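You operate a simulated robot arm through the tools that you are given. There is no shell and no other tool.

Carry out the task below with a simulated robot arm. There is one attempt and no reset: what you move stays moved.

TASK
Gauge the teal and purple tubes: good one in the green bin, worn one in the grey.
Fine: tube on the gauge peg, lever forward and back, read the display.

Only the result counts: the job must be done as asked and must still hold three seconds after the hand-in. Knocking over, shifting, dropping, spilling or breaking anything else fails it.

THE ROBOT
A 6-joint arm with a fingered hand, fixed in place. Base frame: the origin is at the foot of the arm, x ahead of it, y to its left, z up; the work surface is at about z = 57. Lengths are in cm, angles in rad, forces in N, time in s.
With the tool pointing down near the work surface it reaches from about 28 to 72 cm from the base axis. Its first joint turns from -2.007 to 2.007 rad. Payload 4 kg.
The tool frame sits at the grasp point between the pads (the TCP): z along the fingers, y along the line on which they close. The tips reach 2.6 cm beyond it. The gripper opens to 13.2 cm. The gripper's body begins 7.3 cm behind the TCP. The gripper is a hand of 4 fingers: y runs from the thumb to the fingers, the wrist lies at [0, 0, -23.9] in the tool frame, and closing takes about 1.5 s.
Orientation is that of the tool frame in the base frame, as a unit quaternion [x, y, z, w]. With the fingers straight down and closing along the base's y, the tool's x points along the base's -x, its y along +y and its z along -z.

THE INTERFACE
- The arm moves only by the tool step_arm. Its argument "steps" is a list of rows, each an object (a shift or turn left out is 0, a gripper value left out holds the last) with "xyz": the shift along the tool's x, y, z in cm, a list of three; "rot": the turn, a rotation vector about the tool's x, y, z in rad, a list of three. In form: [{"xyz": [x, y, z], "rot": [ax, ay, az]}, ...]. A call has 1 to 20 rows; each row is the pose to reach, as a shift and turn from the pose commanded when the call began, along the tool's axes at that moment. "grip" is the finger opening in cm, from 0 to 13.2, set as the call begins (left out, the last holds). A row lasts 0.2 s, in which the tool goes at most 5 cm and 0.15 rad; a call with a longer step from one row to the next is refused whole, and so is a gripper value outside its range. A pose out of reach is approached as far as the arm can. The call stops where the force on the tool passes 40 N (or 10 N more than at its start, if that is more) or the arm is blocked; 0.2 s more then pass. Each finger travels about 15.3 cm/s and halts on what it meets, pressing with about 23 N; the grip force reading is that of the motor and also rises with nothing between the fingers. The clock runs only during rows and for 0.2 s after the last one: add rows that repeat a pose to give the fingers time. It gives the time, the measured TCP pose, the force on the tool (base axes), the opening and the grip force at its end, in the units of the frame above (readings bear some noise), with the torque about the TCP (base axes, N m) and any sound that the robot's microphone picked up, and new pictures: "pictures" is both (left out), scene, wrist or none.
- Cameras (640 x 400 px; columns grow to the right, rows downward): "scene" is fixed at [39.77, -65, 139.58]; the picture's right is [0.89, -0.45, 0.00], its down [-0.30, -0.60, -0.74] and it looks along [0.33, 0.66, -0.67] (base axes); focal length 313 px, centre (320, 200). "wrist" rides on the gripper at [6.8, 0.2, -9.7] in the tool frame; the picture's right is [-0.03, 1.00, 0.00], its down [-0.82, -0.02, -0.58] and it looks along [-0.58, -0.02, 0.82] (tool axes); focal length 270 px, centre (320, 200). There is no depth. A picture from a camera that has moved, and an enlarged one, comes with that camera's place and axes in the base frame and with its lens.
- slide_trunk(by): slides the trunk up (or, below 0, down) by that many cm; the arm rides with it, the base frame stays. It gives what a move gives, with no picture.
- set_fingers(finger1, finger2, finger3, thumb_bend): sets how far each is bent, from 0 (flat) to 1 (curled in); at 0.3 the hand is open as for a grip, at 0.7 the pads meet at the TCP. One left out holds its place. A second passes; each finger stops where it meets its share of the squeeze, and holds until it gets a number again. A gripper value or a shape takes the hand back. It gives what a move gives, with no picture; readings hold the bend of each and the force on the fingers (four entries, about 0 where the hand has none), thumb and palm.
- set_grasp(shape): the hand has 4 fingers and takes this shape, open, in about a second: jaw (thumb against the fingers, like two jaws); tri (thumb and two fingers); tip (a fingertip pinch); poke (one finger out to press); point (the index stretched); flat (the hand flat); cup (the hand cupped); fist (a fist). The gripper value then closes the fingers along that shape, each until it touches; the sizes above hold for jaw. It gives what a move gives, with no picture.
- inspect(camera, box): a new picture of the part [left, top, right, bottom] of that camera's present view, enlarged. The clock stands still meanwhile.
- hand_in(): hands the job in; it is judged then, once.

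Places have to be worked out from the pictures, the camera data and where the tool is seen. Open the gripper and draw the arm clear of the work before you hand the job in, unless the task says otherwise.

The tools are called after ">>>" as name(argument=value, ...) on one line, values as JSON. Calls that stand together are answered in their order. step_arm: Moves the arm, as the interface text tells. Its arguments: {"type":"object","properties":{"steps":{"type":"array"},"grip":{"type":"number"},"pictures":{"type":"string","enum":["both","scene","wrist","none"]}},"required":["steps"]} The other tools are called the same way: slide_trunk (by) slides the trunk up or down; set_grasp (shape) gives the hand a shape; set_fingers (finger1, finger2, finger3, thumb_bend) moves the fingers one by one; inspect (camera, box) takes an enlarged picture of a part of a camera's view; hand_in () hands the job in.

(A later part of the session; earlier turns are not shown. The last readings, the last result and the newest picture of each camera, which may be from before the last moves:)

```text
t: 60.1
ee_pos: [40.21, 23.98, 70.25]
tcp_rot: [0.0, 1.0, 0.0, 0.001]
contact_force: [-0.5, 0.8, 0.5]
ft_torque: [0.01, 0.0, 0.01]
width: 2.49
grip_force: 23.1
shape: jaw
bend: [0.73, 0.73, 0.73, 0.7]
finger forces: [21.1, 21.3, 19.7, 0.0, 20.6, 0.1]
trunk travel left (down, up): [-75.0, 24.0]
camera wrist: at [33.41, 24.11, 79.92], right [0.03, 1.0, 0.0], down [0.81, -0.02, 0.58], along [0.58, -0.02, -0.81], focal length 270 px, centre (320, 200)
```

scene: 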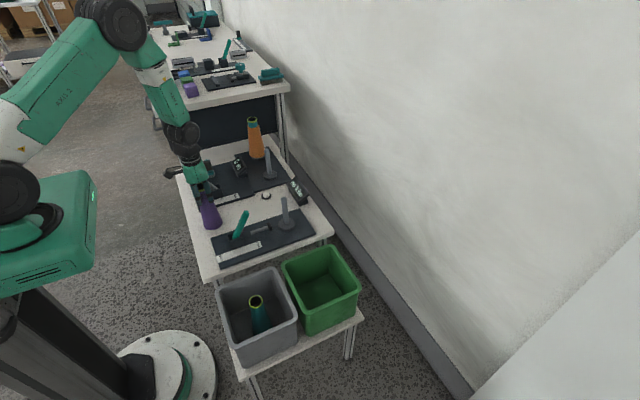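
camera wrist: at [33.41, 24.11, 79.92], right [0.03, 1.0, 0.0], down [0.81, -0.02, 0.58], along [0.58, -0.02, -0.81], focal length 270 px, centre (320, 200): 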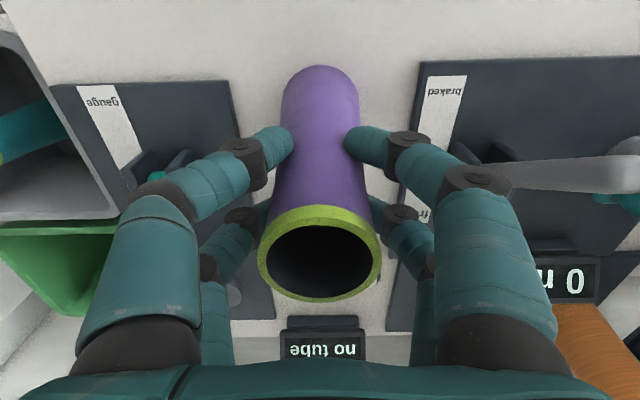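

The purple tube is gripped the same way as the teal one. I lift it and carry it over the gauge peg.

>>> step_arm(steps=[{"xyz": [0, 0, -1.5]}, {"xyz": [0, 0, -4]}, {"xyz": [0, 0, -7]}, {"xyz": [0, 0, -10]}, {"xyz": [0, 0, -13]}, {"xyz": [0, 0, -16]}, {"xyz": [0, 0, -19]}, {"xyz": [0, 0, -20.5]}, {"xyz": [0, 0, -20.5]}])

>>> step_arm(steps=[{"xyz": [-2, -1.2, 0]}, {"xyz": [-5, -3, 0]}, {"xyz": [-8.5, -5.1, 0]}, {"xyz": [-12, -7.2, 0]}, {"xyz": [-15.5, -9.3, 0]}, {"xyz": [-19, -11.4, 0]}, {"xyz": [-22, -13.2, 0]}, {"xyz": [-23.6, -14.3, 0]}, {"xyz": [-23.6, -14.3, 0]}, {"xyz": [-23.6, -14.3, 0]}])

>>> inspect(camera="scene", box=[252, 120, 332, 240])

>>> inspect(camera="wrist", box=[256, 0, 416, 100])

```text
t: 62.1
ee_pos: [40.36, 23.8, 90.63]
tcp_rot: [0.0, 1.0, 0.0, 0.0]
contact_force: [-0.8, 0.0, -1.1]
ft_torque: [0.03, -0.02, 0.03]
width: 2.46
grip_force: 22.9
shape: jaw
bend: [0.73, 0.73, 0.73, 0.7]
finger forces: [21.5, 21.8, 20.2, 0.0, 20.9, 0.0]
trunk travel left (down, up): [-75.0, 24.0]
camera wrist: at [33.48, 24.07, 100.31], right [0.03, 1.0, 0.0], down [0.81, -0.02, 0.58], along [0.58, -0.02, -0.81], focal length 270 px, centre (320, 200)
```

scene: 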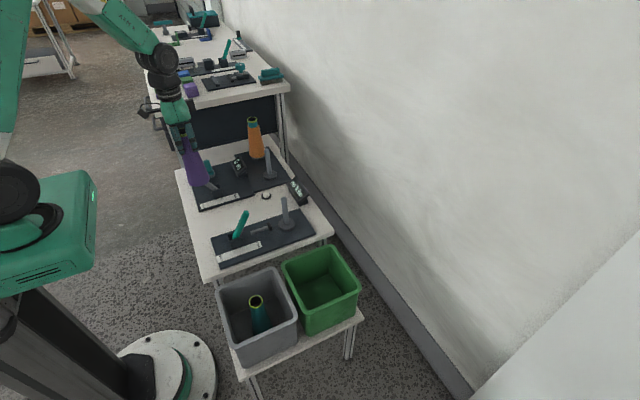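
wrist: 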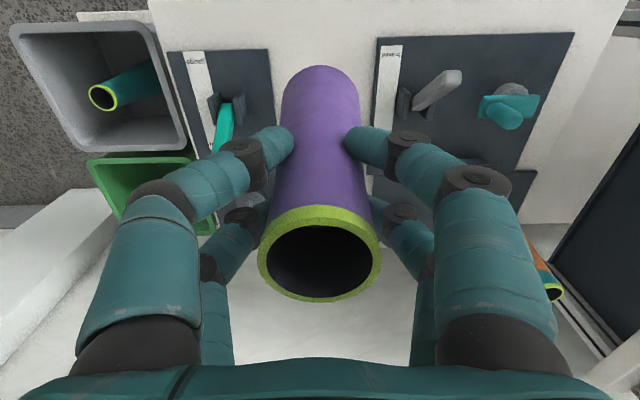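

```text
t: 64.3
ee_pos: [63.99, 9.61, 90.74]
tcp_rot: [0.0, 1.0, 0.0, 0.0]
contact_force: [0.0, -0.7, -0.1]
ft_torque: [0.01, 0.01, 0.01]
width: 2.45
grip_force: 23.1
shape: jaw
bend: [0.73, 0.73, 0.73, 0.7]
finger forces: [21.8, 21.9, 20.5, 0.1, 20.9, 0.1]
trunk travel left (down, up): [-75.0, 24.0]
camera wrist: at [57.05, 9.73, 100.4], right [0.03, 1.0, 0.0], down [0.81, -0.02, 0.58], along [0.58, -0.02, -0.81], focal length 270 px, centre (320, 200)
```

scene: 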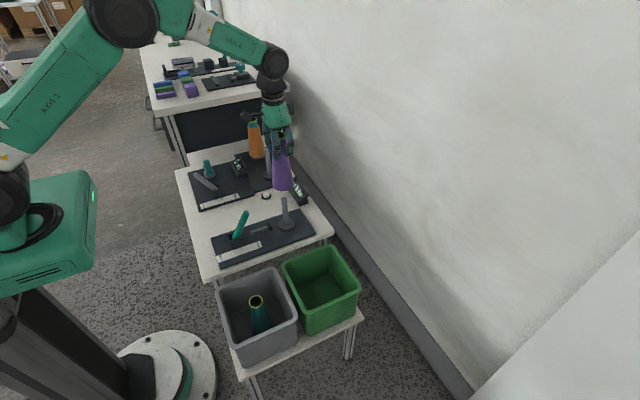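
wrist: 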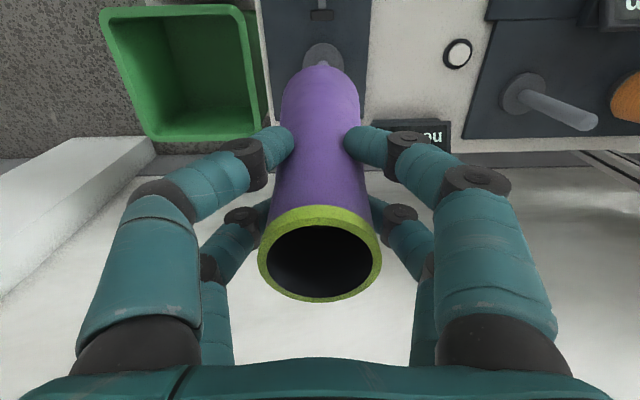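

```text
3.33 times, centred on (292, 180) of scene
camera zoom: at [39.77, -65.0, 139.58], right [0.89, -0.45, 0.0], down [-0.3, -0.6, -0.74], along [0.33, 0.66, -0.67], focal length 1044 px, centre (413, 267)
```

zoom: 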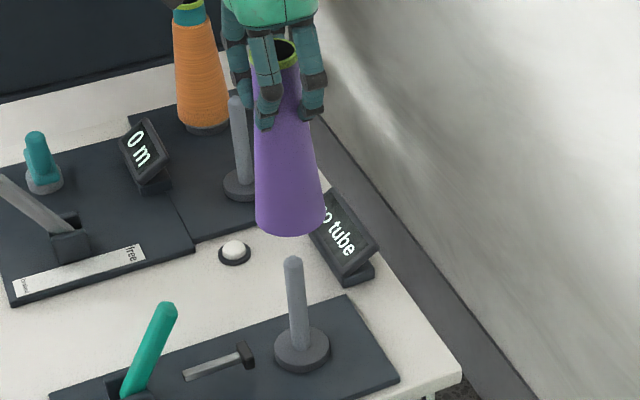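

```text
4.00 times, centred on (336, 50) of wrist
camera zoom: at [57.05, 9.73, 100.4], right [0.03, 1.0, 0.0], down [0.81, -0.02, 0.58], along [0.58, -0.02, -0.81], focal length 1081 px, centre (256, 800)
```

zoom: 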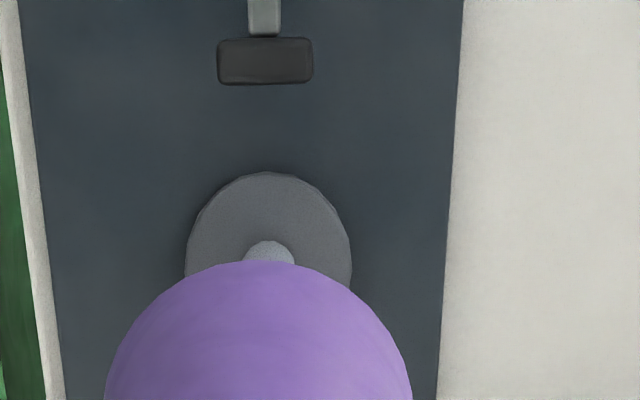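

The purple tube is nearly concentric with the peg, needing about 0.2 cm more in +y. I apply that and lower it, as with the teal tube.

>>> step_arm(steps=[{"xyz": [0, 0.2, 0]}, {"xyz": [0, 0.2, 2.5]}, {"xyz": [0, 0.2, 5]}, {"xyz": [0, 0.2, 8]}, {"xyz": [0, 0.2, 8]}], pictures="none")

>>> inspect(camera="scene", box=[252, 120, 332, 240])

```text
t: 65.5
ee_pos: [63.98, 9.39, 82.81]
tcp_rot: [0.0, 1.0, 0.0, 0.0]
contact_force: [0.3, 0.5, -0.2]
ft_torque: [-0.02, 0.04, 0.0]
width: 2.46
grip_force: 23.2
shape: jaw
bend: [0.73, 0.73, 0.73, 0.7]
finger forces: [21.9, 22.1, 20.6, 0.0, 21.0, 0.0]
trunk travel left (down, up): [-75.0, 24.0]
```

```text
3.33 times, centred on (292, 180) of scene
camera zoom: at [39.77, -65.0, 139.58], right [0.89, -0.45, 0.0], down [-0.3, -0.6, -0.74], along [0.33, 0.66, -0.67], focal length 1044 px, centre (413, 267)
```

zoom: 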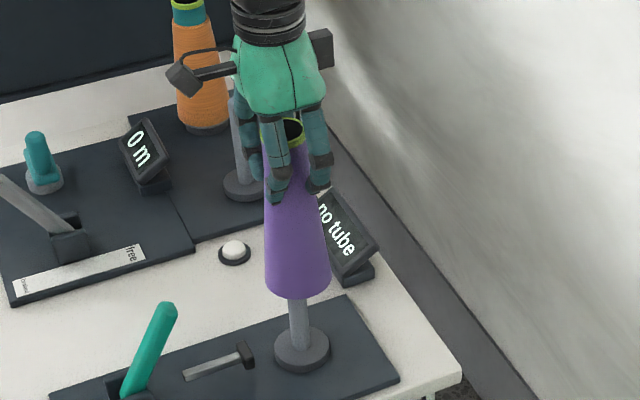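

The reading says y 9.39 and the tube looks slightly right of the peg line, so I check with the wrist camera before going on.

>>> step_arm(steps=[{"xyz": [0, 0, 0]}, {"xyz": [0, 0, 0]}], pictures="wrist")

>>> inspect(camera="wrist", box=[256, 0, 416, 100])

```text
t: 66.1
ee_pos: [63.97, 9.48, 82.69]
tcp_rot: [0.0, 1.0, 0.0, 0.001]
contact_force: [1.1, 0.5, -0.3]
ft_torque: [0.0, 0.02, -0.01]
width: 2.47
grip_force: 23.1
shape: jaw
bend: [0.73, 0.73, 0.73, 0.7]
finger forces: [22.0, 22.1, 20.7, 0.1, 21.0, 0.1]
trunk travel left (down, up): [-75.0, 24.0]
camera wrist: at [57.13, 9.61, 92.43], right [0.03, 1.0, 0.0], down [0.81, -0.02, 0.58], along [0.58, -0.02, -0.81], focal length 270 px, centre (320, 200)
```

wrist: 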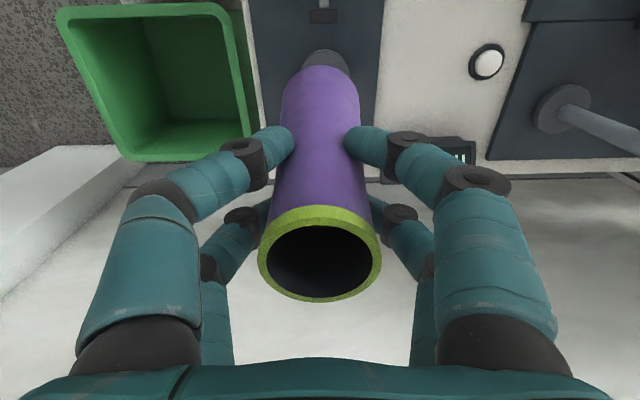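

```text
4.00 times, centred on (336, 50) of wrist
camera zoom: at [57.13, 9.61, 92.43], right [0.03, 1.0, 0.0], down [0.81, -0.02, 0.58], along [0.58, -0.02, -0.81], focal length 1081 px, centre (256, 800)
```

zoom: 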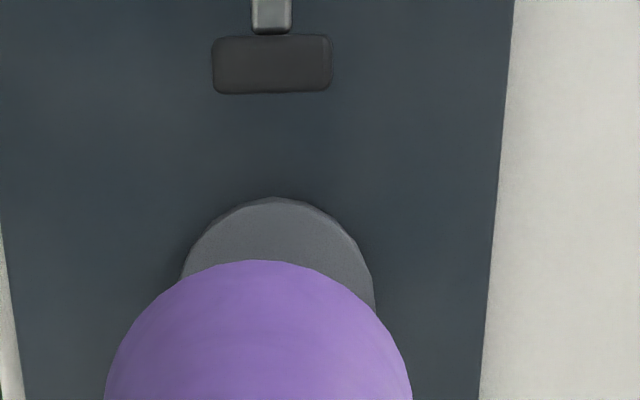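

Both views agree that the tube must move about 0.45 cm in +y to be concentric. I shift and recheck.

>>> step_arm(steps=[{"xyz": [0, 0.45, 0]}, {"xyz": [0, 0.45, 0]}, {"xyz": [0, 0.45, 0]}], pictures="none")

>>> inspect(camera="wrist", box=[256, 0, 416, 100])

>>> inspect(camera="scene", box=[252, 120, 332, 240])

```text
t: 66.9
ee_pos: [63.79, 9.94, 82.79]
tcp_rot: [0.0, 1.0, -0.001, 0.0]
contact_force: [0.1, 0.5, -0.2]
ft_torque: [0.0, 0.02, -0.02]
width: 2.44
grip_force: 23.0
shape: jaw
bend: [0.73, 0.73, 0.73, 0.7]
finger forces: [22.0, 22.2, 20.6, 0.0, 20.9, 0.0]
trunk travel left (down, up): [-75.0, 24.0]
```

```text
4.00 times, centred on (336, 50) of wrist
camera zoom: at [57.11, 10.13, 92.46], right [0.03, 1.0, 0.0], down [0.81, -0.02, 0.58], along [0.58, -0.02, -0.81], focal length 1081 px, centre (256, 800)
```

zoom: 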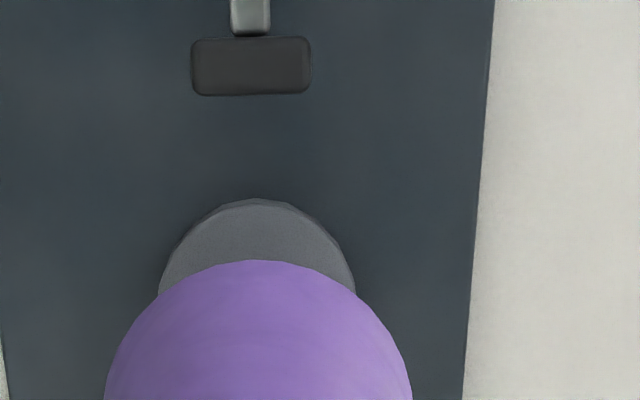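

```text
3.33 times, centred on (292, 180) of scene
camera zoom: at [39.77, -65.0, 139.58], right [0.89, -0.45, 0.0], down [-0.3, -0.6, -0.74], along [0.33, 0.66, -0.67], focal length 1044 px, centre (413, 267)
```

zoom: 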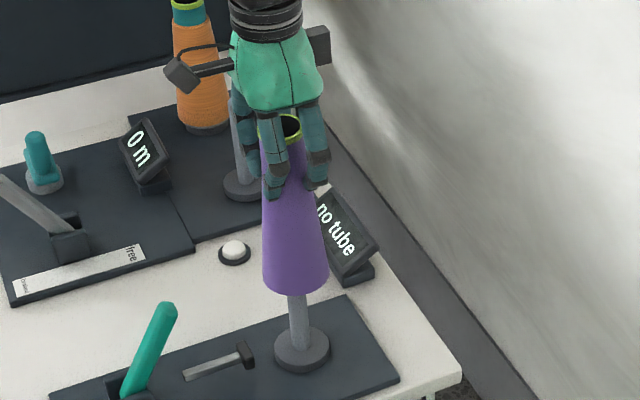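

Both views show the tube concentric with the flange now. I lower it to just above the seat, then in fine steps.

>>> step_arm(steps=[{"xyz": [0, 0, 2.5]}, {"xyz": [0, 0, 5]}, {"xyz": [0, 0, 7.5]}, {"xyz": [0, 0, 9]}, {"xyz": [0, 0, 9]}], pictures="none")

>>> inspect(camera="scene", box=[252, 150, 332, 250])

```text
t: 68.1
ee_pos: [63.93, 9.97, 73.81]
tcp_rot: [0.0, 1.0, 0.0, 0.002]
contact_force: [-0.5, 0.6, -0.5]
ft_torque: [-0.01, -0.02, 0.0]
width: 2.45
grip_force: 23.0
shape: jaw
bend: [0.73, 0.73, 0.73, 0.7]
finger forces: [22.1, 22.2, 20.7, 0.0, 21.1, 0.0]
trunk travel left (down, up): [-75.0, 24.0]
```

```text
4.00 times, centred on (292, 200) of scene
camera zoom: at [39.77, -65.0, 139.58], right [0.89, -0.45, 0.0], down [-0.3, -0.6, -0.74], along [0.33, 0.66, -0.67], focal length 1252 px, centre (432, 200)
```

zoom: 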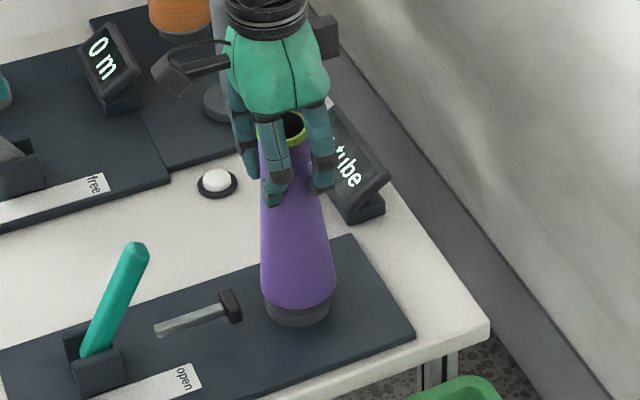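

The tube is about 1 cm above the flange and well centred. I seat it gently.

>>> step_arm(steps=[{"xyz": [0, 0, 0.4]}, {"xyz": [0, 0, 0.8]}, {"xyz": [0, 0, 1.1]}, {"xyz": [0, 0, 1.1]}], pictures="none")

>>> inspect(camera="scene", box=[252, 150, 332, 250])

```text
t: 69.1
ee_pos: [63.99, 10.22, 72.67]
tcp_rot: [0.0, 1.0, -0.001, 0.001]
contact_force: [0.5, -0.8, 3.4]
ft_torque: [-0.04, 0.02, 0.0]
width: 2.45
grip_force: 23.2
shape: jaw
bend: [0.73, 0.73, 0.73, 0.7]
finger forces: [22.2, 22.3, 21.2, 0.0, 21.9, 0.0]
trunk travel left (down, up): [-75.0, 24.0]
```

```text
4.00 times, centred on (292, 200) of scene
camera zoom: at [39.77, -65.0, 139.58], right [0.89, -0.45, 0.0], down [-0.3, -0.6, -0.74], along [0.33, 0.66, -0.67], focal length 1252 px, centre (432, 200)
```

zoom: 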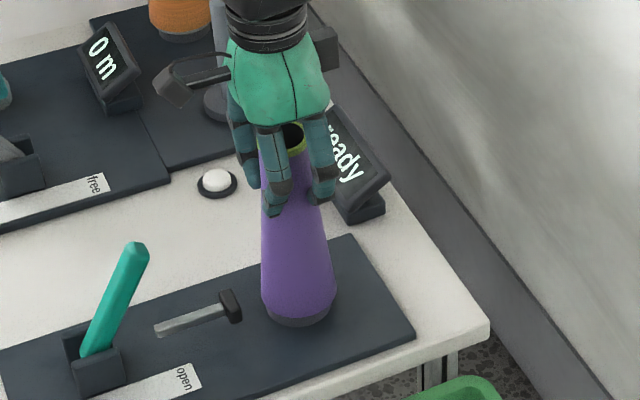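

The display shows "ready" and light contact is felt. I release the purple tube and rise clear.

>>> step_arm(steps=[{"xyz": [0, 0, 0]}, {"xyz": [0, 0, 0]}, {"xyz": [0, 0, 0]}, {"xyz": [0, 0, 0]}, {"xyz": [0, 0, 0]}], grip=8)

>>> step_arm(steps=[{"xyz": [0, 0, -2.5]}, {"xyz": [0, 0, -5.5]}, {"xyz": [0, 0, -9]}, {"xyz": [0, 0, -12.5]}, {"xyz": [0, 0, -14]}, {"xyz": [0, 0, -14]}], pictures="none")

>>> step_arm(steps=[{"xyz": [2.5, -0.2, 0]}, {"xyz": [5.5, -0.2, 0]}, {"xyz": [7.7, -0.2, 0]}, {"xyz": [7.7, -0.2, 0]}, {"xyz": [7.7, -0.2, 0]}, {"xyz": [7.7, -0.2, 0]}, {"xyz": [7.7, -0.2, 0]}], grip=0)

>>> inspect(camera="scene", box=[220, 120, 340, 250])

```text
t: 70.3
ee_pos: [63.88, 10.14, 72.68]
tcp_rot: [0.0, 1.0, 0.0, 0.001]
contact_force: [0.0, 1.0, 0.2]
ft_torque: [0.02, -0.02, 0.01]
width: 7.96
grip_force: 0.0
shape: jaw
bend: [0.71, 0.71, 0.71, 0.7]
finger forces: [0.0, 0.0, 0.1, 0.0, 0.0, 0.0]
trunk travel left (down, up): [-75.0, 24.0]
camera wrist: at [57.08, 10.32, 82.3], right [0.03, 1.0, 0.0], down [0.81, -0.02, 0.58], along [0.58, -0.02, -0.81], focal length 270 px, centre (320, 200)
```

scene: 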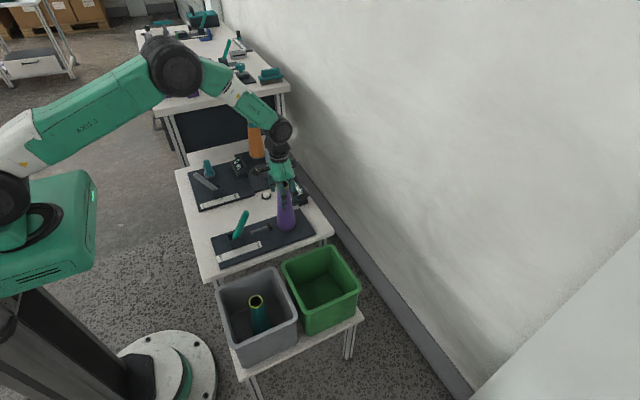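
wrist: 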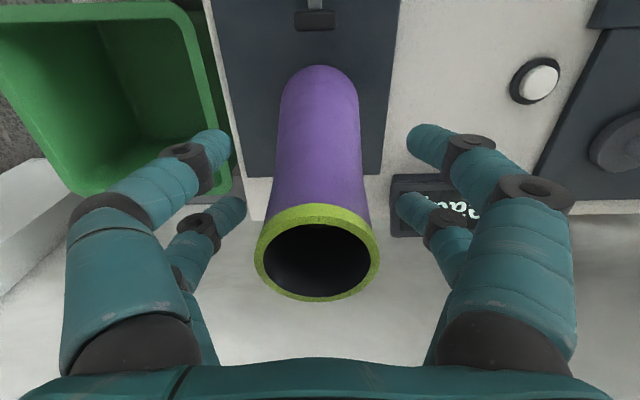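

```text
t: 71.7
ee_pos: [64.05, 10.24, 86.58]
tcp_rot: [0.0, 1.0, 0.0, 0.001]
contact_force: [0.0, -0.2, -0.4]
ft_torque: [0.0, 0.01, -0.01]
width: 7.96
grip_force: 0.0
shape: jaw
bend: [0.71, 0.71, 0.71, 0.7]
finger forces: [0.1, 0.0, 0.1, 0.0, 0.0, 0.0]
trunk travel left (down, up): [-75.0, 24.0]
```

```text
t: 73.3
ee_pos: [56.22, 9.98, 86.64]
tcp_rot: [0.0, 1.0, 0.0, 0.001]
contact_force: [-0.5, -0.2, -0.1]
ft_torque: [0.0, -0.02, 0.03]
width: 0.01
grip_force: 22.9
shape: jaw
bend: [0.62, 0.63, 0.63, 0.7]
finger forces: [0.1, 0.0, 0.0, 0.1, 0.1, 0.1]
trunk travel left (down, up): [-75.0, 24.0]
camera wrist: at [49.38, 10.1, 96.35], right [0.03, 1.0, 0.0], down [0.81, -0.02, 0.58], along [0.58, -0.02, -0.81], focal length 270 px, centre (320, 200)
```

scene: 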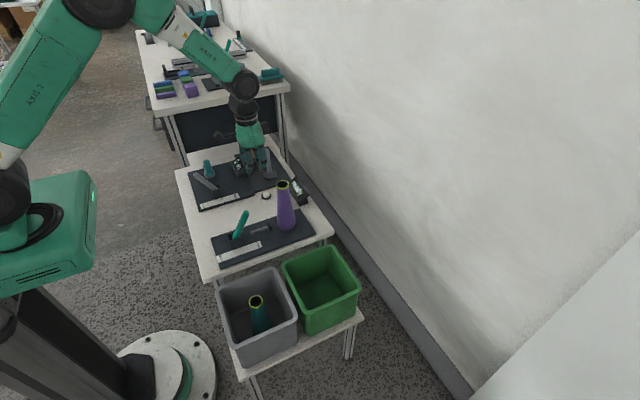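
wrist: 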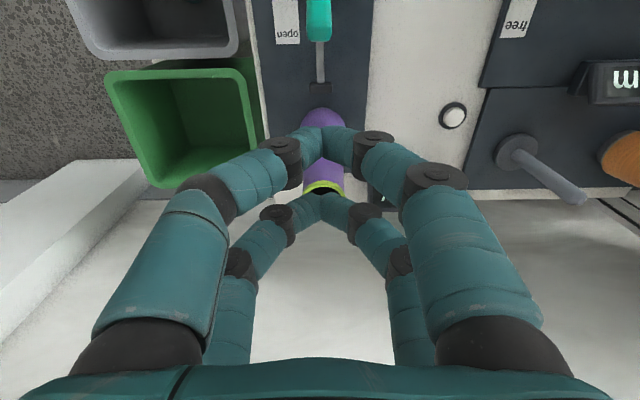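

```text
3.08 times, centred on (280, 185) of scene
camera zoom: at [39.77, -65.0, 139.58], right [0.89, -0.45, 0.0], down [-0.3, -0.6, -0.74], along [0.33, 0.66, -0.67], focal length 963 px, centre (443, 246)
```

zoom: 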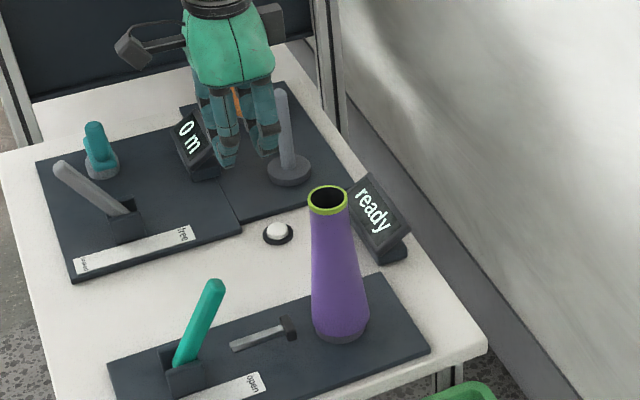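

The purple tube stands on the peg and the display reads "ready". I repeat the lever push, descending into the gap beside the lever at x 56.4.

>>> step_arm(steps=[{"xyz": [-0.2, -0.1, 3]}, {"xyz": [-0.2, -0.1, 7]}, {"xyz": [-0.2, -0.1, 10.5]}, {"xyz": [-0.2, -0.1, 14]}, {"xyz": [-0.2, -0.1, 17]}, {"xyz": [-0.2, -0.1, 18.3]}, {"xyz": [-0.2, -0.1, 18.3]}], pictures="wrist")

>>> inspect(camera="scene", box=[220, 140, 340, 260])

```text
t: 74.9
ee_pos: [56.49, 9.82, 68.36]
tcp_rot: [0.0, 1.0, 0.001, 0.001]
contact_force: [-0.1, 0.5, -0.5]
ft_torque: [-0.03, 0.01, 0.01]
width: 0.0
grip_force: 22.7
shape: jaw
bend: [0.62, 0.63, 0.63, 0.7]
finger forces: [0.1, 0.0, 0.0, 0.0, 0.1, 0.0]
trunk travel left (down, up): [-75.0, 24.0]
camera wrist: at [49.59, 9.96, 77.98], right [0.03, 1.0, 0.0], down [0.81, -0.02, 0.58], along [0.58, -0.02, -0.81], focal length 270 px, centre (320, 200)
```

wrist: 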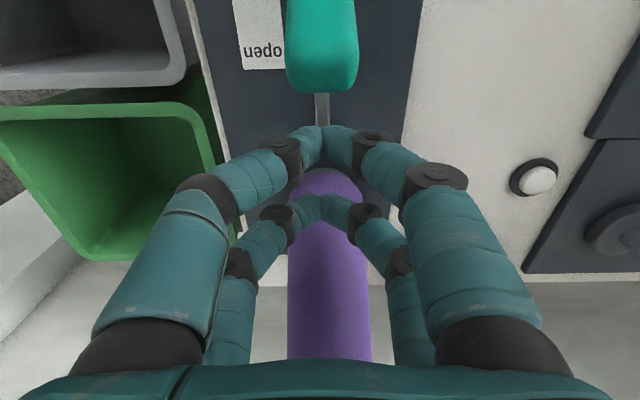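

```text
3.33 times, centred on (280, 200) of scene
camera zoom: at [39.77, -65.0, 139.58], right [0.89, -0.45, 0.0], down [-0.3, -0.6, -0.74], along [0.33, 0.66, -0.67], focal length 1044 px, centre (453, 200)
```

zoom: 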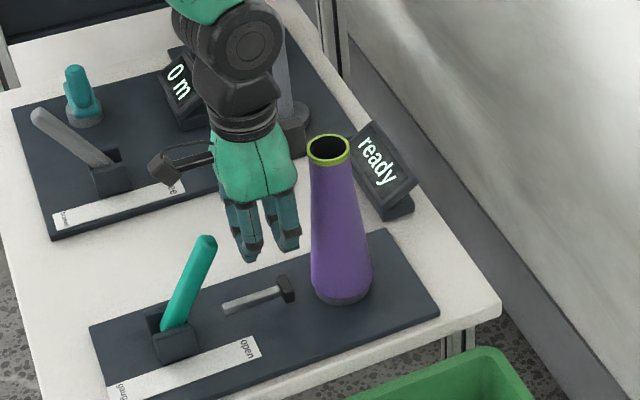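

The pose matches the first run. I push the lever toward "gauge", 11 cm in small steps.

>>> step_arm(steps=[{"xyz": [1, 0, 0]}, {"xyz": [2, 0, 0]}, {"xyz": [3, 0, 0]}, {"xyz": [4, 0, 0]}, {"xyz": [5, 0, 0]}, {"xyz": [6, 0, 0]}, {"xyz": [7, 0, 0]}, {"xyz": [8, 0, 0]}, {"xyz": [8.8, 0, 0]}, {"xyz": [9.6, 0, 0]}, {"xyz": [10.3, 0, 0]}, {"xyz": [11, 0, 0]}, {"xyz": [11, 0, 0]}], pictures="wrist")

>>> inspect(camera="scene", box=[220, 140, 340, 260])

```text
t: 77.7
ee_pos: [45.44, 9.99, 68.24]
tcp_rot: [0.0, 1.0, 0.001, 0.002]
contact_force: [4.4, -0.4, 0.7]
ft_torque: [-0.01, -0.09, 0.02]
width: 0.01
grip_force: 23.4
shape: jaw
bend: [0.63, 0.63, 0.63, 0.7]
finger forces: [0.0, 0.0, 0.0, 0.0, 0.0, 0.0]
trunk travel left (down, up): [-75.0, 24.0]
camera wrist: at [38.58, 10.1, 77.95], right [0.03, 1.0, 0.0], down [0.81, -0.02, 0.58], along [0.58, -0.02, -0.81], focal length 270 px, centre (320, 200)
```

wrist: 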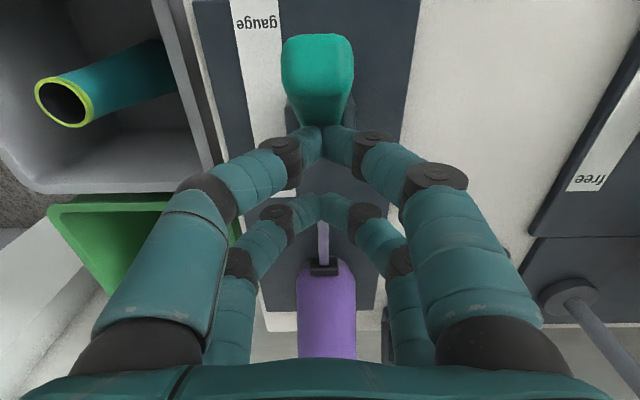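

```text
3.33 times, centred on (280, 200) of scene
camera zoom: at [39.77, -65.0, 139.58], right [0.89, -0.45, 0.0], down [-0.3, -0.6, -0.74], along [0.33, 0.66, -0.67], focal length 1044 px, centre (453, 200)
```

zoom: 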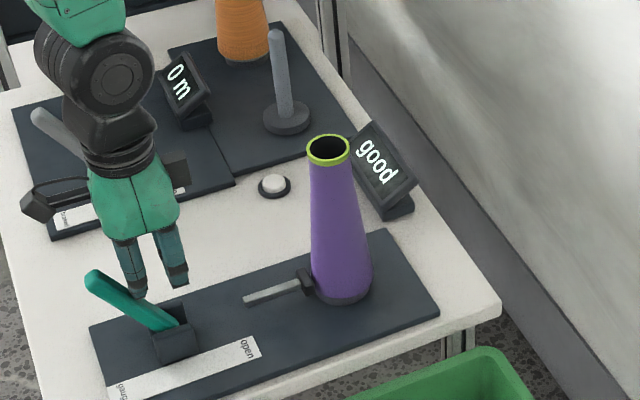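

The display reads "good" for the purple tube. I go over to the −x side of the lever to push it back to "open", using the same motion as before.

>>> step_arm(steps=[{"xyz": [-0.3, 0, -2.5]}, {"xyz": [-0.3, 0, -6]}, {"xyz": [-0.3, 0, -10]}, {"xyz": [1, 0, -11]}, {"xyz": [4.5, 0, -11]}, {"xyz": [8, 0, -11]}, {"xyz": [11.3, 0, -11]}, {"xyz": [11.3, 0, -11]}, {"xyz": [11.3, 0, -8]}, {"xyz": [11.3, 0, -4.5]}, {"xyz": [11.3, 0, -1]}, {"xyz": [11.3, 0, 1]}, {"xyz": [11.3, 0, 1]}], pictures="wrist")

>>> inspect(camera="scene", box=[180, 140, 320, 270])

```text
t: 80.5
ee_pos: [34.29, 9.95, 67.28]
tcp_rot: [0.0, 1.0, 0.0, 0.001]
contact_force: [0.4, 0.0, 0.6]
ft_torque: [0.04, 0.0, 0.0]
width: 0.0
grip_force: 22.9
shape: jaw
bend: [0.63, 0.63, 0.63, 0.7]
finger forces: [0.0, 0.0, 0.0, 0.0, 0.0, 0.1]
trunk travel left (down, up): [-75.0, 24.0]
camera wrist: at [27.46, 10.12, 77.02], right [0.03, 1.0, 0.0], down [0.81, -0.02, 0.58], along [0.58, -0.02, -0.81], focal length 270 px, centre (320, 200)
```

wrist: 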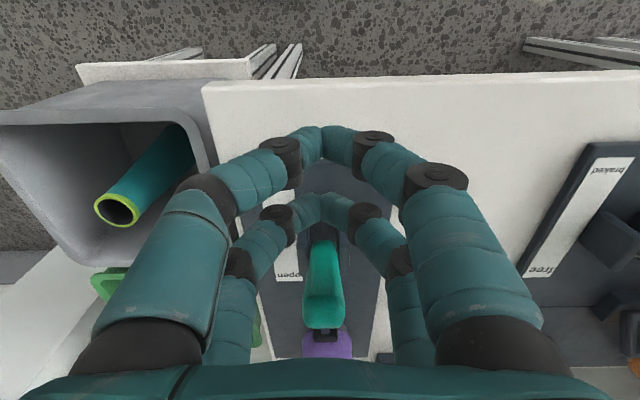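

```text
3.08 times, centred on (250, 205) of scene
camera zoom: at [39.77, -65.0, 139.58], right [0.89, -0.45, 0.0], down [-0.3, -0.6, -0.74], along [0.33, 0.66, -0.67], focal length 963 px, centre (535, 185)
```

zoom: 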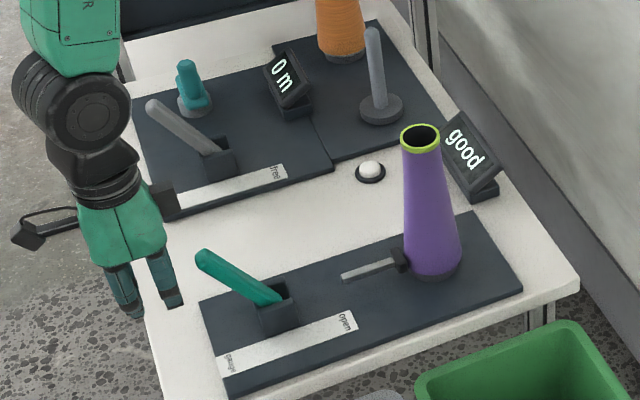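

The fingers are behind the lever and the display holds "good". I push it forward to the "open" stop.

>>> step_arm(steps=[{"xyz": [-1, 0, 0]}, {"xyz": [-2, 0, 0]}, {"xyz": [-3, 0, 0]}, {"xyz": [-4, 0, 0]}, {"xyz": [-5, 0, 0]}, {"xyz": [-6, 0, 0]}, {"xyz": [-7, 0, 0]}, {"xyz": [-8, 0, 0]}, {"xyz": [-8.8, 0, 0]}, {"xyz": [-9.6, 0, 0]}, {"xyz": [-10.3, 0, 0]}, {"xyz": [-10.8, 0, 0]}, {"xyz": [-10.8, 0, 0]}], pictures="wrist")

>>> inspect(camera="scene", box=[180, 140, 320, 270])

```text
t: 83.3
ee_pos: [44.88, 9.99, 67.21]
tcp_rot: [0.0, 1.0, 0.0, 0.002]
contact_force: [-1.3, 0.6, 0.7]
ft_torque: [-0.02, 0.02, 0.0]
width: 0.0
grip_force: 22.1
shape: jaw
bend: [0.63, 0.63, 0.63, 0.7]
finger forces: [0.0, 0.0, 0.1, 0.1, 0.0, 0.1]
trunk travel left (down, up): [-75.0, 24.0]
camera wrist: at [38.07, 10.09, 76.96], right [0.03, 1.0, 0.0], down [0.81, -0.02, 0.58], along [0.58, -0.02, -0.81], focal length 270 px, centre (320, 200)
```

wrist: 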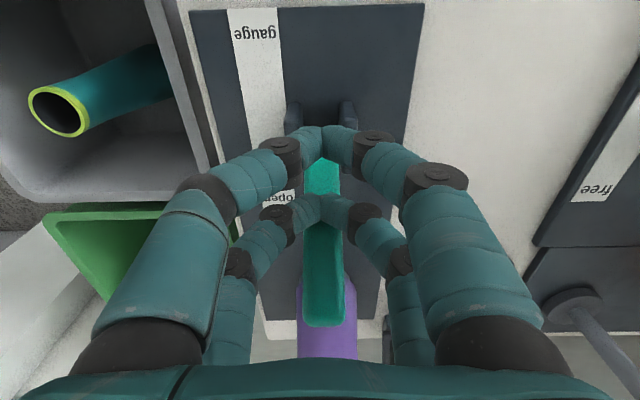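

```text
3.08 times, centred on (250, 205) of scene
camera zoom: at [39.77, -65.0, 139.58], right [0.89, -0.45, 0.0], down [-0.3, -0.6, -0.74], along [0.33, 0.66, -0.67], focal length 963 px, centre (535, 185)
```

zoom: 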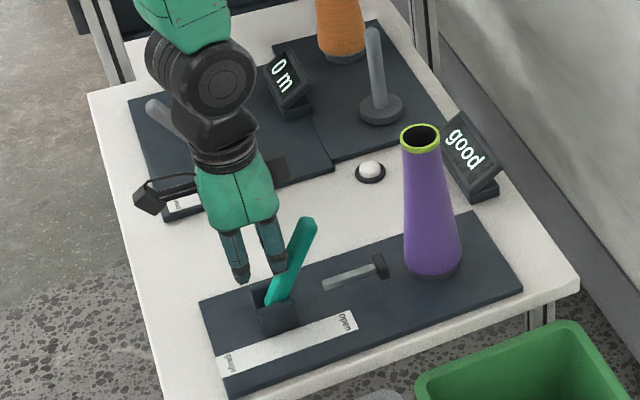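

The lever is back near "open" and the display holds "good". I nudge it to the stop, then back off, rise and move over the purple tube.

>>> step_arm(steps=[{"xyz": [-0.3, 0, 0]}, {"xyz": [-0.5, 0, 0]}, {"xyz": [-0.5, 0, 0]}], pictures="none")

>>> step_arm(steps=[{"xyz": [0.7, 0, 0]}, {"xyz": [1, 0, -2.5]}, {"xyz": [1, 0, -6.5]}, {"xyz": [1, 0, -10.5]}, {"xyz": [1, 0, -14.5]}, {"xyz": [1, 0, -18.5]}, {"xyz": [-2, 0, -21]}, {"xyz": [-6, 0, -22]}, {"xyz": [-10, 0, -22]}, {"xyz": [-14, 0, -22]}, {"xyz": [-17, 0, -22]}, {"xyz": [-18.7, 0, -22]}, {"xyz": [-18.7, 0, -22]}], pictures="none")

>>> step_arm(steps=[{"xyz": [0, 0, 0]}, {"xyz": [0, 0, 0]}, {"xyz": [0, 0, 0]}, {"xyz": [0, 0, 0]}], grip=9)

>>> inspect(camera="scene", box=[200, 140, 340, 270])

```text
t: 84.1
ee_pos: [45.15, 9.83, 67.4]
tcp_rot: [0.0, 1.0, -0.001, -0.001]
contact_force: [-20.5, 0.2, 4.3]
ft_torque: [0.0, 0.46, 0.0]
width: 0.0
grip_force: 22.7
shape: jaw
bend: [0.63, 0.63, 0.63, 0.7]
finger forces: [0.0, 0.0, 0.0, 0.0, 0.0, 0.0]
trunk travel left (down, up): [-75.0, 24.0]
```

```text
t: 86.9
ee_pos: [64.0, 9.94, 89.31]
tcp_rot: [0.0, 1.0, 0.0, 0.001]
contact_force: [-0.1, 0.5, 0.8]
ft_torque: [0.01, -0.02, 0.02]
width: 0.01
grip_force: 23.6
shape: jaw
bend: [0.63, 0.63, 0.63, 0.7]
finger forces: [0.0, 0.0, 0.1, 0.0, 0.1, 0.0]
trunk travel left (down, up): [-75.0, 24.0]
```

```text
t: 87.9
ee_pos: [64.12, 9.78, 89.28]
tcp_rot: [0.0, 1.0, 0.0, 0.001]
contact_force: [-0.6, -0.6, -0.5]
ft_torque: [0.02, -0.01, 0.07]
width: 8.99
grip_force: 0.1
shape: jaw
bend: [0.69, 0.69, 0.69, 0.6]
finger forces: [0.0, 0.1, 0.0, 0.0, 0.0, 0.1]
trunk travel left (down, up): [-75.0, 24.0]
camera wrist: at [57.24, 10.04, 98.94], right [0.03, 1.0, 0.0], down [0.81, -0.02, 0.58], along [0.58, -0.02, -0.81], focal length 270 px, centre (320, 200)
```

scene: 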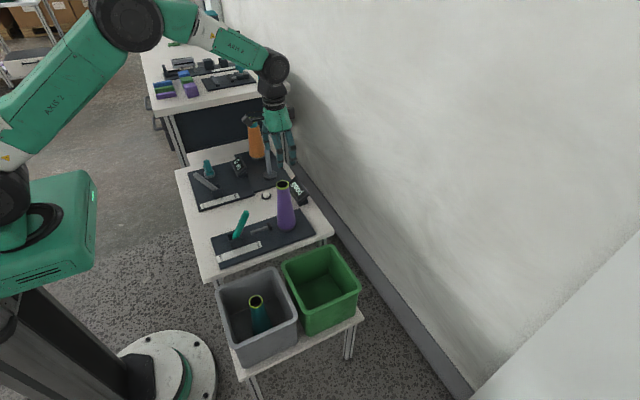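
wrist: 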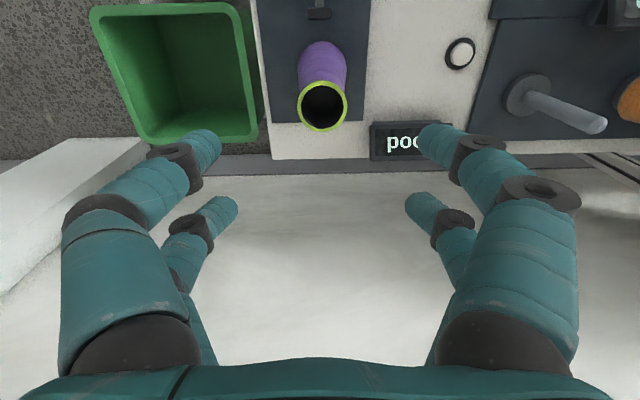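

```text
3.08 times, centred on (270, 205) of scene
camera zoom: at [39.77, -65.0, 139.58], right [0.89, -0.45, 0.0], down [-0.3, -0.6, -0.74], along [0.33, 0.66, -0.67], focal length 963 px, centre (474, 185)
```

zoom: 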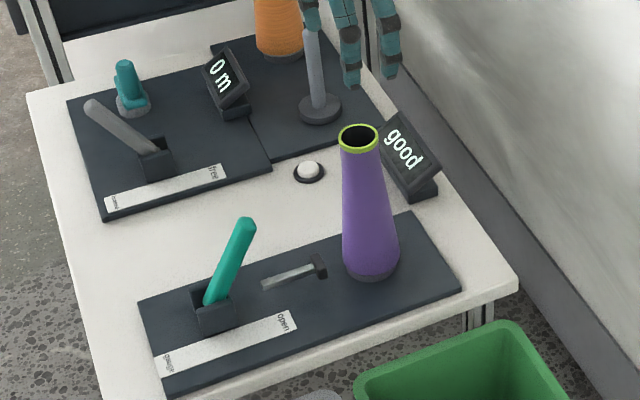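

The lever is at "open", "good" is shown, and the rim is centred below the hand. I descend to just around the rim.

>>> step_arm(steps=[{"xyz": [0, 0.1, 1]}, {"xyz": [0, 0.1, 5]}, {"xyz": [0, 0.1, 9]}, {"xyz": [0, 0.1, 11]}, {"xyz": [0, 0.1, 11]}], pictures="wrist")

```text
t: 89.1
ee_pos: [64.27, 9.71, 78.19]
tcp_rot: [0.001, 1.0, 0.0, 0.0]
contact_force: [0.7, 0.7, 0.4]
ft_torque: [-0.01, 0.03, -0.02]
width: 8.95
grip_force: 0.1
shape: jaw
bend: [0.69, 0.69, 0.69, 0.6]
finger forces: [0.0, 0.0, 0.1, 0.0, 0.1, 0.0]
trunk travel left (down, up): [-75.0, 24.0]
camera wrist: at [57.37, 9.97, 87.92], right [0.03, 1.0, 0.0], down [0.81, -0.02, 0.58], along [0.58, -0.02, -0.81], focal length 270 px, centre (320, 200)
```

wrist: 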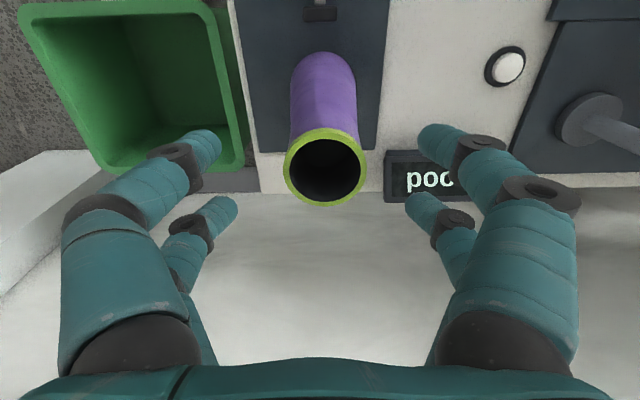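

The rim is centred within about 0.2 cm. I go down to grip height and close on the purple tube.

>>> step_arm(steps=[{"xyz": [0.15, 0.2, 2.5]}, {"xyz": [0.15, 0.2, 5]}, {"xyz": [0.15, 0.2, 6]}, {"xyz": [0.15, 0.2, 6]}], pictures="none")

>>> step_arm(steps=[{"xyz": [0, 0, 0]}, {"xyz": [0, 0, 0]}, {"xyz": [0, 0, 0]}, {"xyz": [0, 0, 0]}, {"xyz": [0, 0, 0]}, {"xyz": [0, 0, 0]}, {"xyz": [0, 0, 0]}, {"xyz": [0, 0, 0]}], grip=0)

```text
t: 90.1
ee_pos: [63.79, 10.05, 72.4]
tcp_rot: [-0.001, 1.0, 0.0, 0.002]
contact_force: [-0.3, -0.2, 0.1]
ft_torque: [0.01, 0.03, 0.03]
width: 8.97
grip_force: 0.1
shape: jaw
bend: [0.69, 0.69, 0.69, 0.6]
finger forces: [0.0, 0.1, 0.0, 0.0, 0.1, 0.1]
trunk travel left (down, up): [-75.0, 24.0]
```

```text
t: 91.9
ee_pos: [63.9, 9.94, 72.37]
tcp_rot: [-0.001, 1.0, 0.001, 0.001]
contact_force: [-0.1, -1.0, -2.5]
ft_torque: [-0.01, -0.02, 0.13]
width: 2.53
grip_force: 23.2
shape: jaw
bend: [0.73, 0.73, 0.73, 0.7]
finger forces: [21.3, 21.1, 20.3, 0.0, 20.2, 0.0]
trunk travel left (down, up): [-75.0, 24.0]
camera wrist: at [57.07, 10.22, 81.99], right [0.03, 1.0, 0.0], down [0.81, -0.02, 0.58], along [0.58, -0.02, -0.82], focal length 270 px, centre (320, 200)
```

scene: 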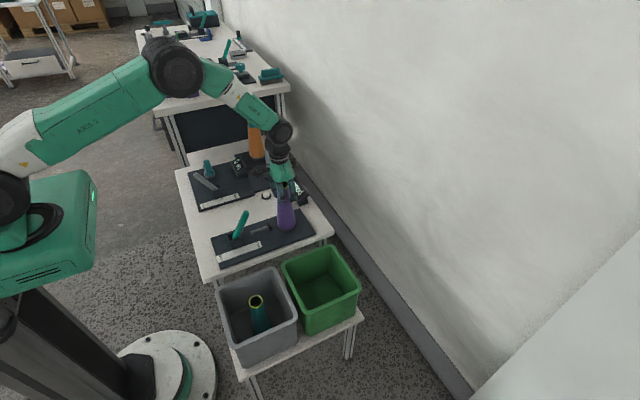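
wrist: 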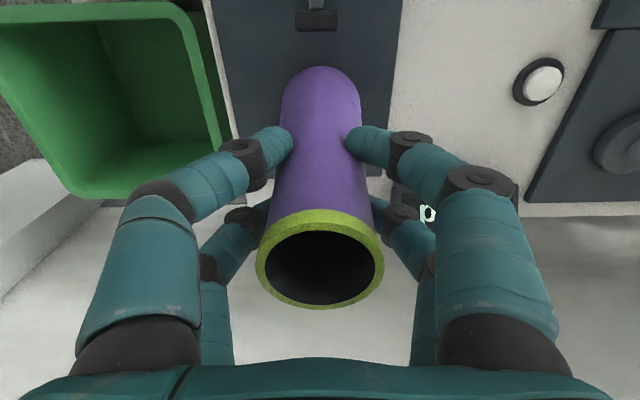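

The purple tube is gripped. I lift it off the peg and carry it over the green bin, whose centre is about (66.5, −12.3).

>>> step_arm(steps=[{"xyz": [0, 0, -1.5]}, {"xyz": [0, 0, -4]}, {"xyz": [0, 0, -7]}, {"xyz": [0, 0, -10]}, {"xyz": [0, 0, -13]}, {"xyz": [0, 0, -16]}, {"xyz": [0, 0, -18.5]}, {"xyz": [0, 0, -19]}, {"xyz": [0, 0, -19]}], pictures="none")

>>> step_arm(steps=[{"xyz": [-0.2, -2, 0]}, {"xyz": [-0.5, -5, 0]}, {"xyz": [-0.8, -9, 0]}, {"xyz": [-1.1, -13, 0]}, {"xyz": [-1.4, -17, 0]}, {"xyz": [-1.7, -20.5, 0]}, {"xyz": [-1.9, -22.2, 0]}, {"xyz": [-1.9, -22.2, 0]}, {"xyz": [-1.9, -22.2, 0]}])

>>> inspect(camera="scene", box=[200, 170, 400, 400])

```text
t: 93.9
ee_pos: [63.91, 10.22, 91.43]
tcp_rot: [0.0, 1.0, 0.0, 0.001]
contact_force: [0.7, 0.3, -0.2]
ft_torque: [-0.02, 0.0, 0.0]
width: 2.51
grip_force: 22.2
shape: jaw
bend: [0.73, 0.73, 0.73, 0.7]
finger forces: [21.7, 21.7, 20.4, 0.0, 20.7, 0.1]
trunk travel left (down, up): [-75.0, 24.0]
```

```text
t: 95.9
ee_pos: [65.88, -12.01, 91.4]
tcp_rot: [0.0, 1.0, 0.0, 0.001]
contact_force: [0.1, -0.5, -0.4]
ft_torque: [0.0, 0.05, 0.02]
width: 2.52
grip_force: 22.7
shape: jaw
bend: [0.73, 0.73, 0.73, 0.7]
finger forces: [21.7, 21.9, 20.7, 0.1, 20.7, 0.1]
trunk travel left (down, up): [-75.0, 24.0]
camera wrist: at [59.05, -11.87, 101.05], right [0.03, 1.0, 0.0], down [0.81, -0.02, 0.58], along [0.58, -0.02, -0.81], focal length 270 px, centre (320, 200)
```

scene: 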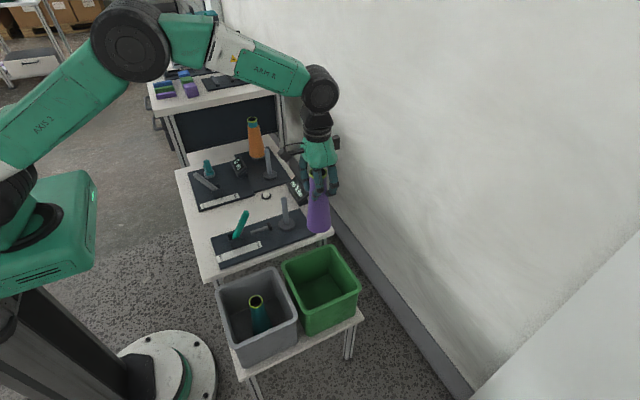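
wrist: 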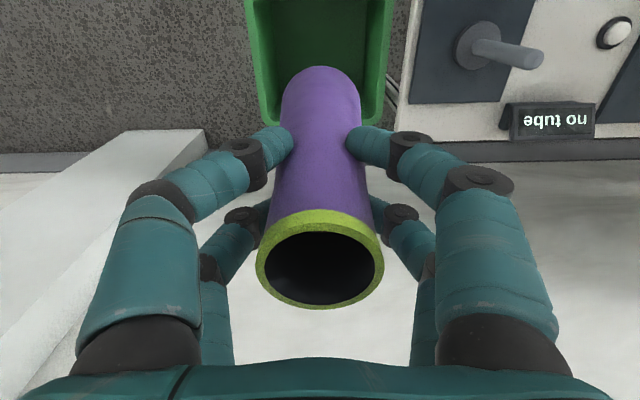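

```text
1.74 times, centred on (300, 285) of scene
camera zoom: at [39.77, -65.0, 139.58], right [0.89, -0.45, 0.0], down [-0.3, -0.6, -0.74], along [0.33, 0.66, -0.67], focal length 544 px, centre (355, 52)
```

zoom: 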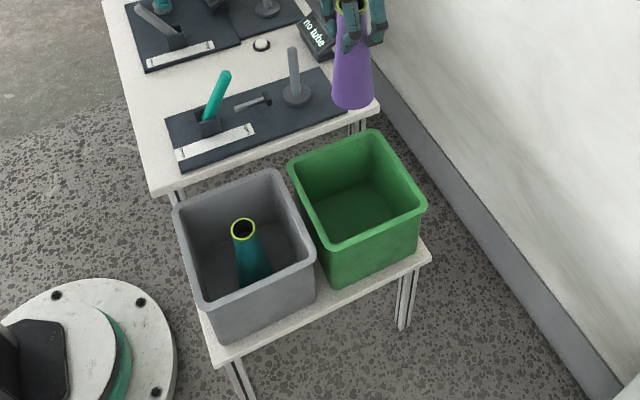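

The tube is centred above the green bin and the display is back to "no tube". I lower it to just above the rim.

>>> step_arm(steps=[{"xyz": [0, 0, 3]}, {"xyz": [0, 0, 7]}, {"xyz": [0, 0, 11]}, {"xyz": [0, 0, 15]}, {"xyz": [0, 0, 19]}, {"xyz": [0, 0, 22]}, {"xyz": [0, 0, 23]}, {"xyz": [0, 0, 23]}])

>>> inspect(camera="scene", box=[200, 170, 400, 400])

```text
t: 97.7
ee_pos: [65.95, -12.05, 68.39]
tcp_rot: [0.0, 1.0, 0.0, 0.002]
contact_force: [0.1, -0.4, -0.5]
ft_torque: [-0.01, 0.0, 0.01]
width: 2.5
grip_force: 22.8
shape: jaw
bend: [0.73, 0.73, 0.73, 0.7]
finger forces: [21.9, 22.1, 21.0, 0.0, 20.9, 0.0]
trunk travel left (down, up): [-75.0, 24.0]
camera wrist: at [59.12, -11.96, 78.0], right [0.03, 1.0, 0.0], down [0.81, -0.02, 0.58], along [0.58, -0.02, -0.81], focal length 270 px, centre (320, 200)
```

scene: 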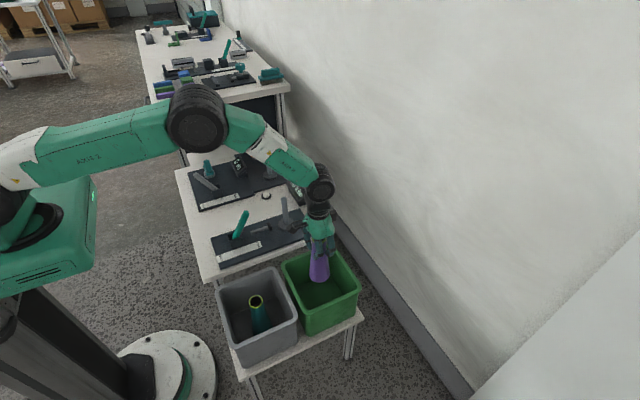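
wrist: 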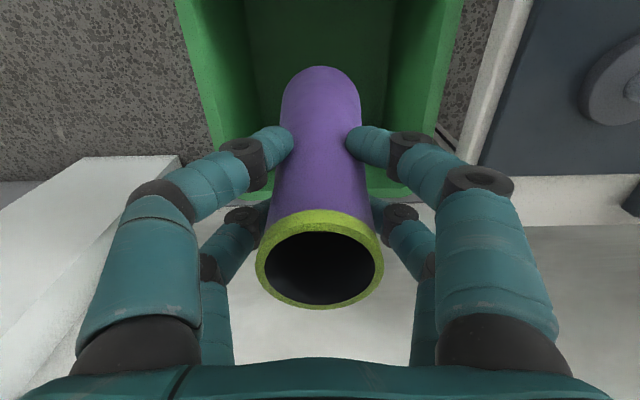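

```text
1.74 times, centred on (300, 285) of scene
camera zoom: at [39.77, -65.0, 139.58], right [0.89, -0.45, 0.0], down [-0.3, -0.6, -0.74], along [0.33, 0.66, -0.67], focal length 544 px, centre (355, 52)
```

zoom: 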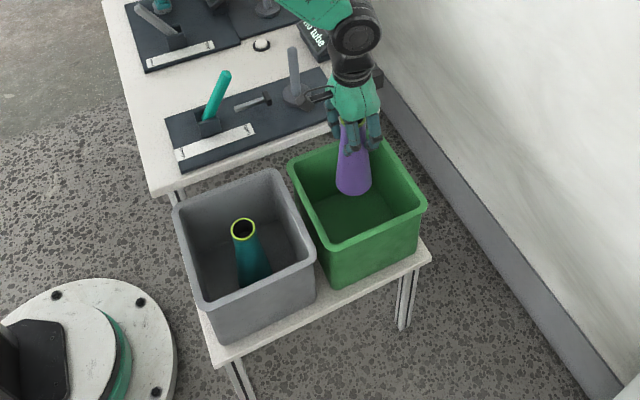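

The tube is inside the green bin's opening with clearance all around. I lower it further.

>>> step_arm(steps=[{"xyz": [0, 0, 3]}, {"xyz": [0, 0, 6.5]}, {"xyz": [0, 0, 10]}, {"xyz": [0, 0, 13]}, {"xyz": [0, 0, 14.5]}, {"xyz": [0, 0, 14.5]}])

>>> step_arm(steps=[{"xyz": [0, 0, 0.8]}, {"xyz": [0, 0, 1.6]}, {"xyz": [0, 0, 2.4]}, {"xyz": [0, 0, 2.8]}, {"xyz": [0, 0, 2.8]}], pictures="none")

```text
t: 99.1
ee_pos: [65.82, -12.09, 53.73]
tcp_rot: [0.0, 1.0, 0.0, 0.001]
contact_force: [0.4, -0.8, -0.8]
ft_torque: [0.04, -0.04, 0.0]
width: 2.55
grip_force: 23.3
shape: jaw
bend: [0.73, 0.73, 0.73, 0.7]
finger forces: [22.1, 22.3, 21.1, 0.0, 21.1, 0.1]
trunk travel left (down, up): [-75.0, 24.0]
camera wrist: at [58.98, -11.85, 63.38], right [0.03, 1.0, 0.0], down [0.81, -0.02, 0.58], along [0.58, -0.02, -0.82], focal length 270 px, centre (320, 200)
```

scene: 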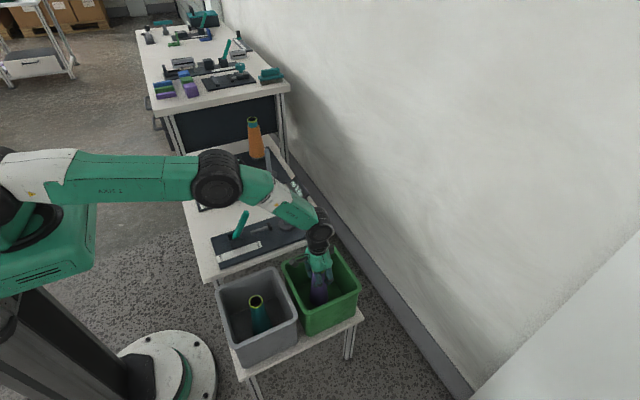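
wrist: 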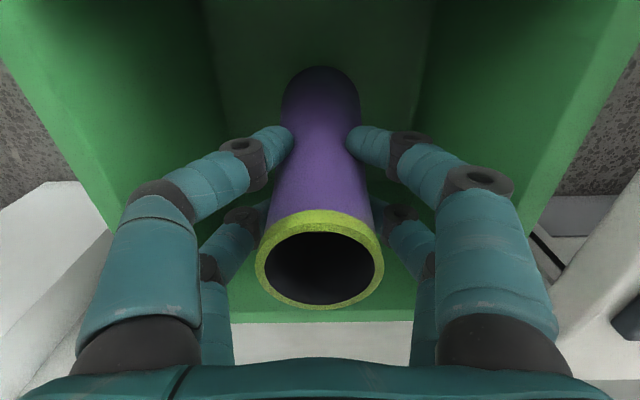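

```text
t: 100.3
ee_pos: [65.92, -11.98, 50.93]
tcp_rot: [-0.001, 1.0, 0.0, 0.001]
contact_force: [0.6, 0.1, -0.4]
ft_torque: [0.0, -0.04, 0.04]
width: 2.51
grip_force: 23.5
shape: jaw
bend: [0.73, 0.73, 0.73, 0.7]
finger forces: [22.1, 22.1, 21.2, 0.1, 21.0, 0.1]
trunk travel left (down, up): [-75.0, 24.0]
```

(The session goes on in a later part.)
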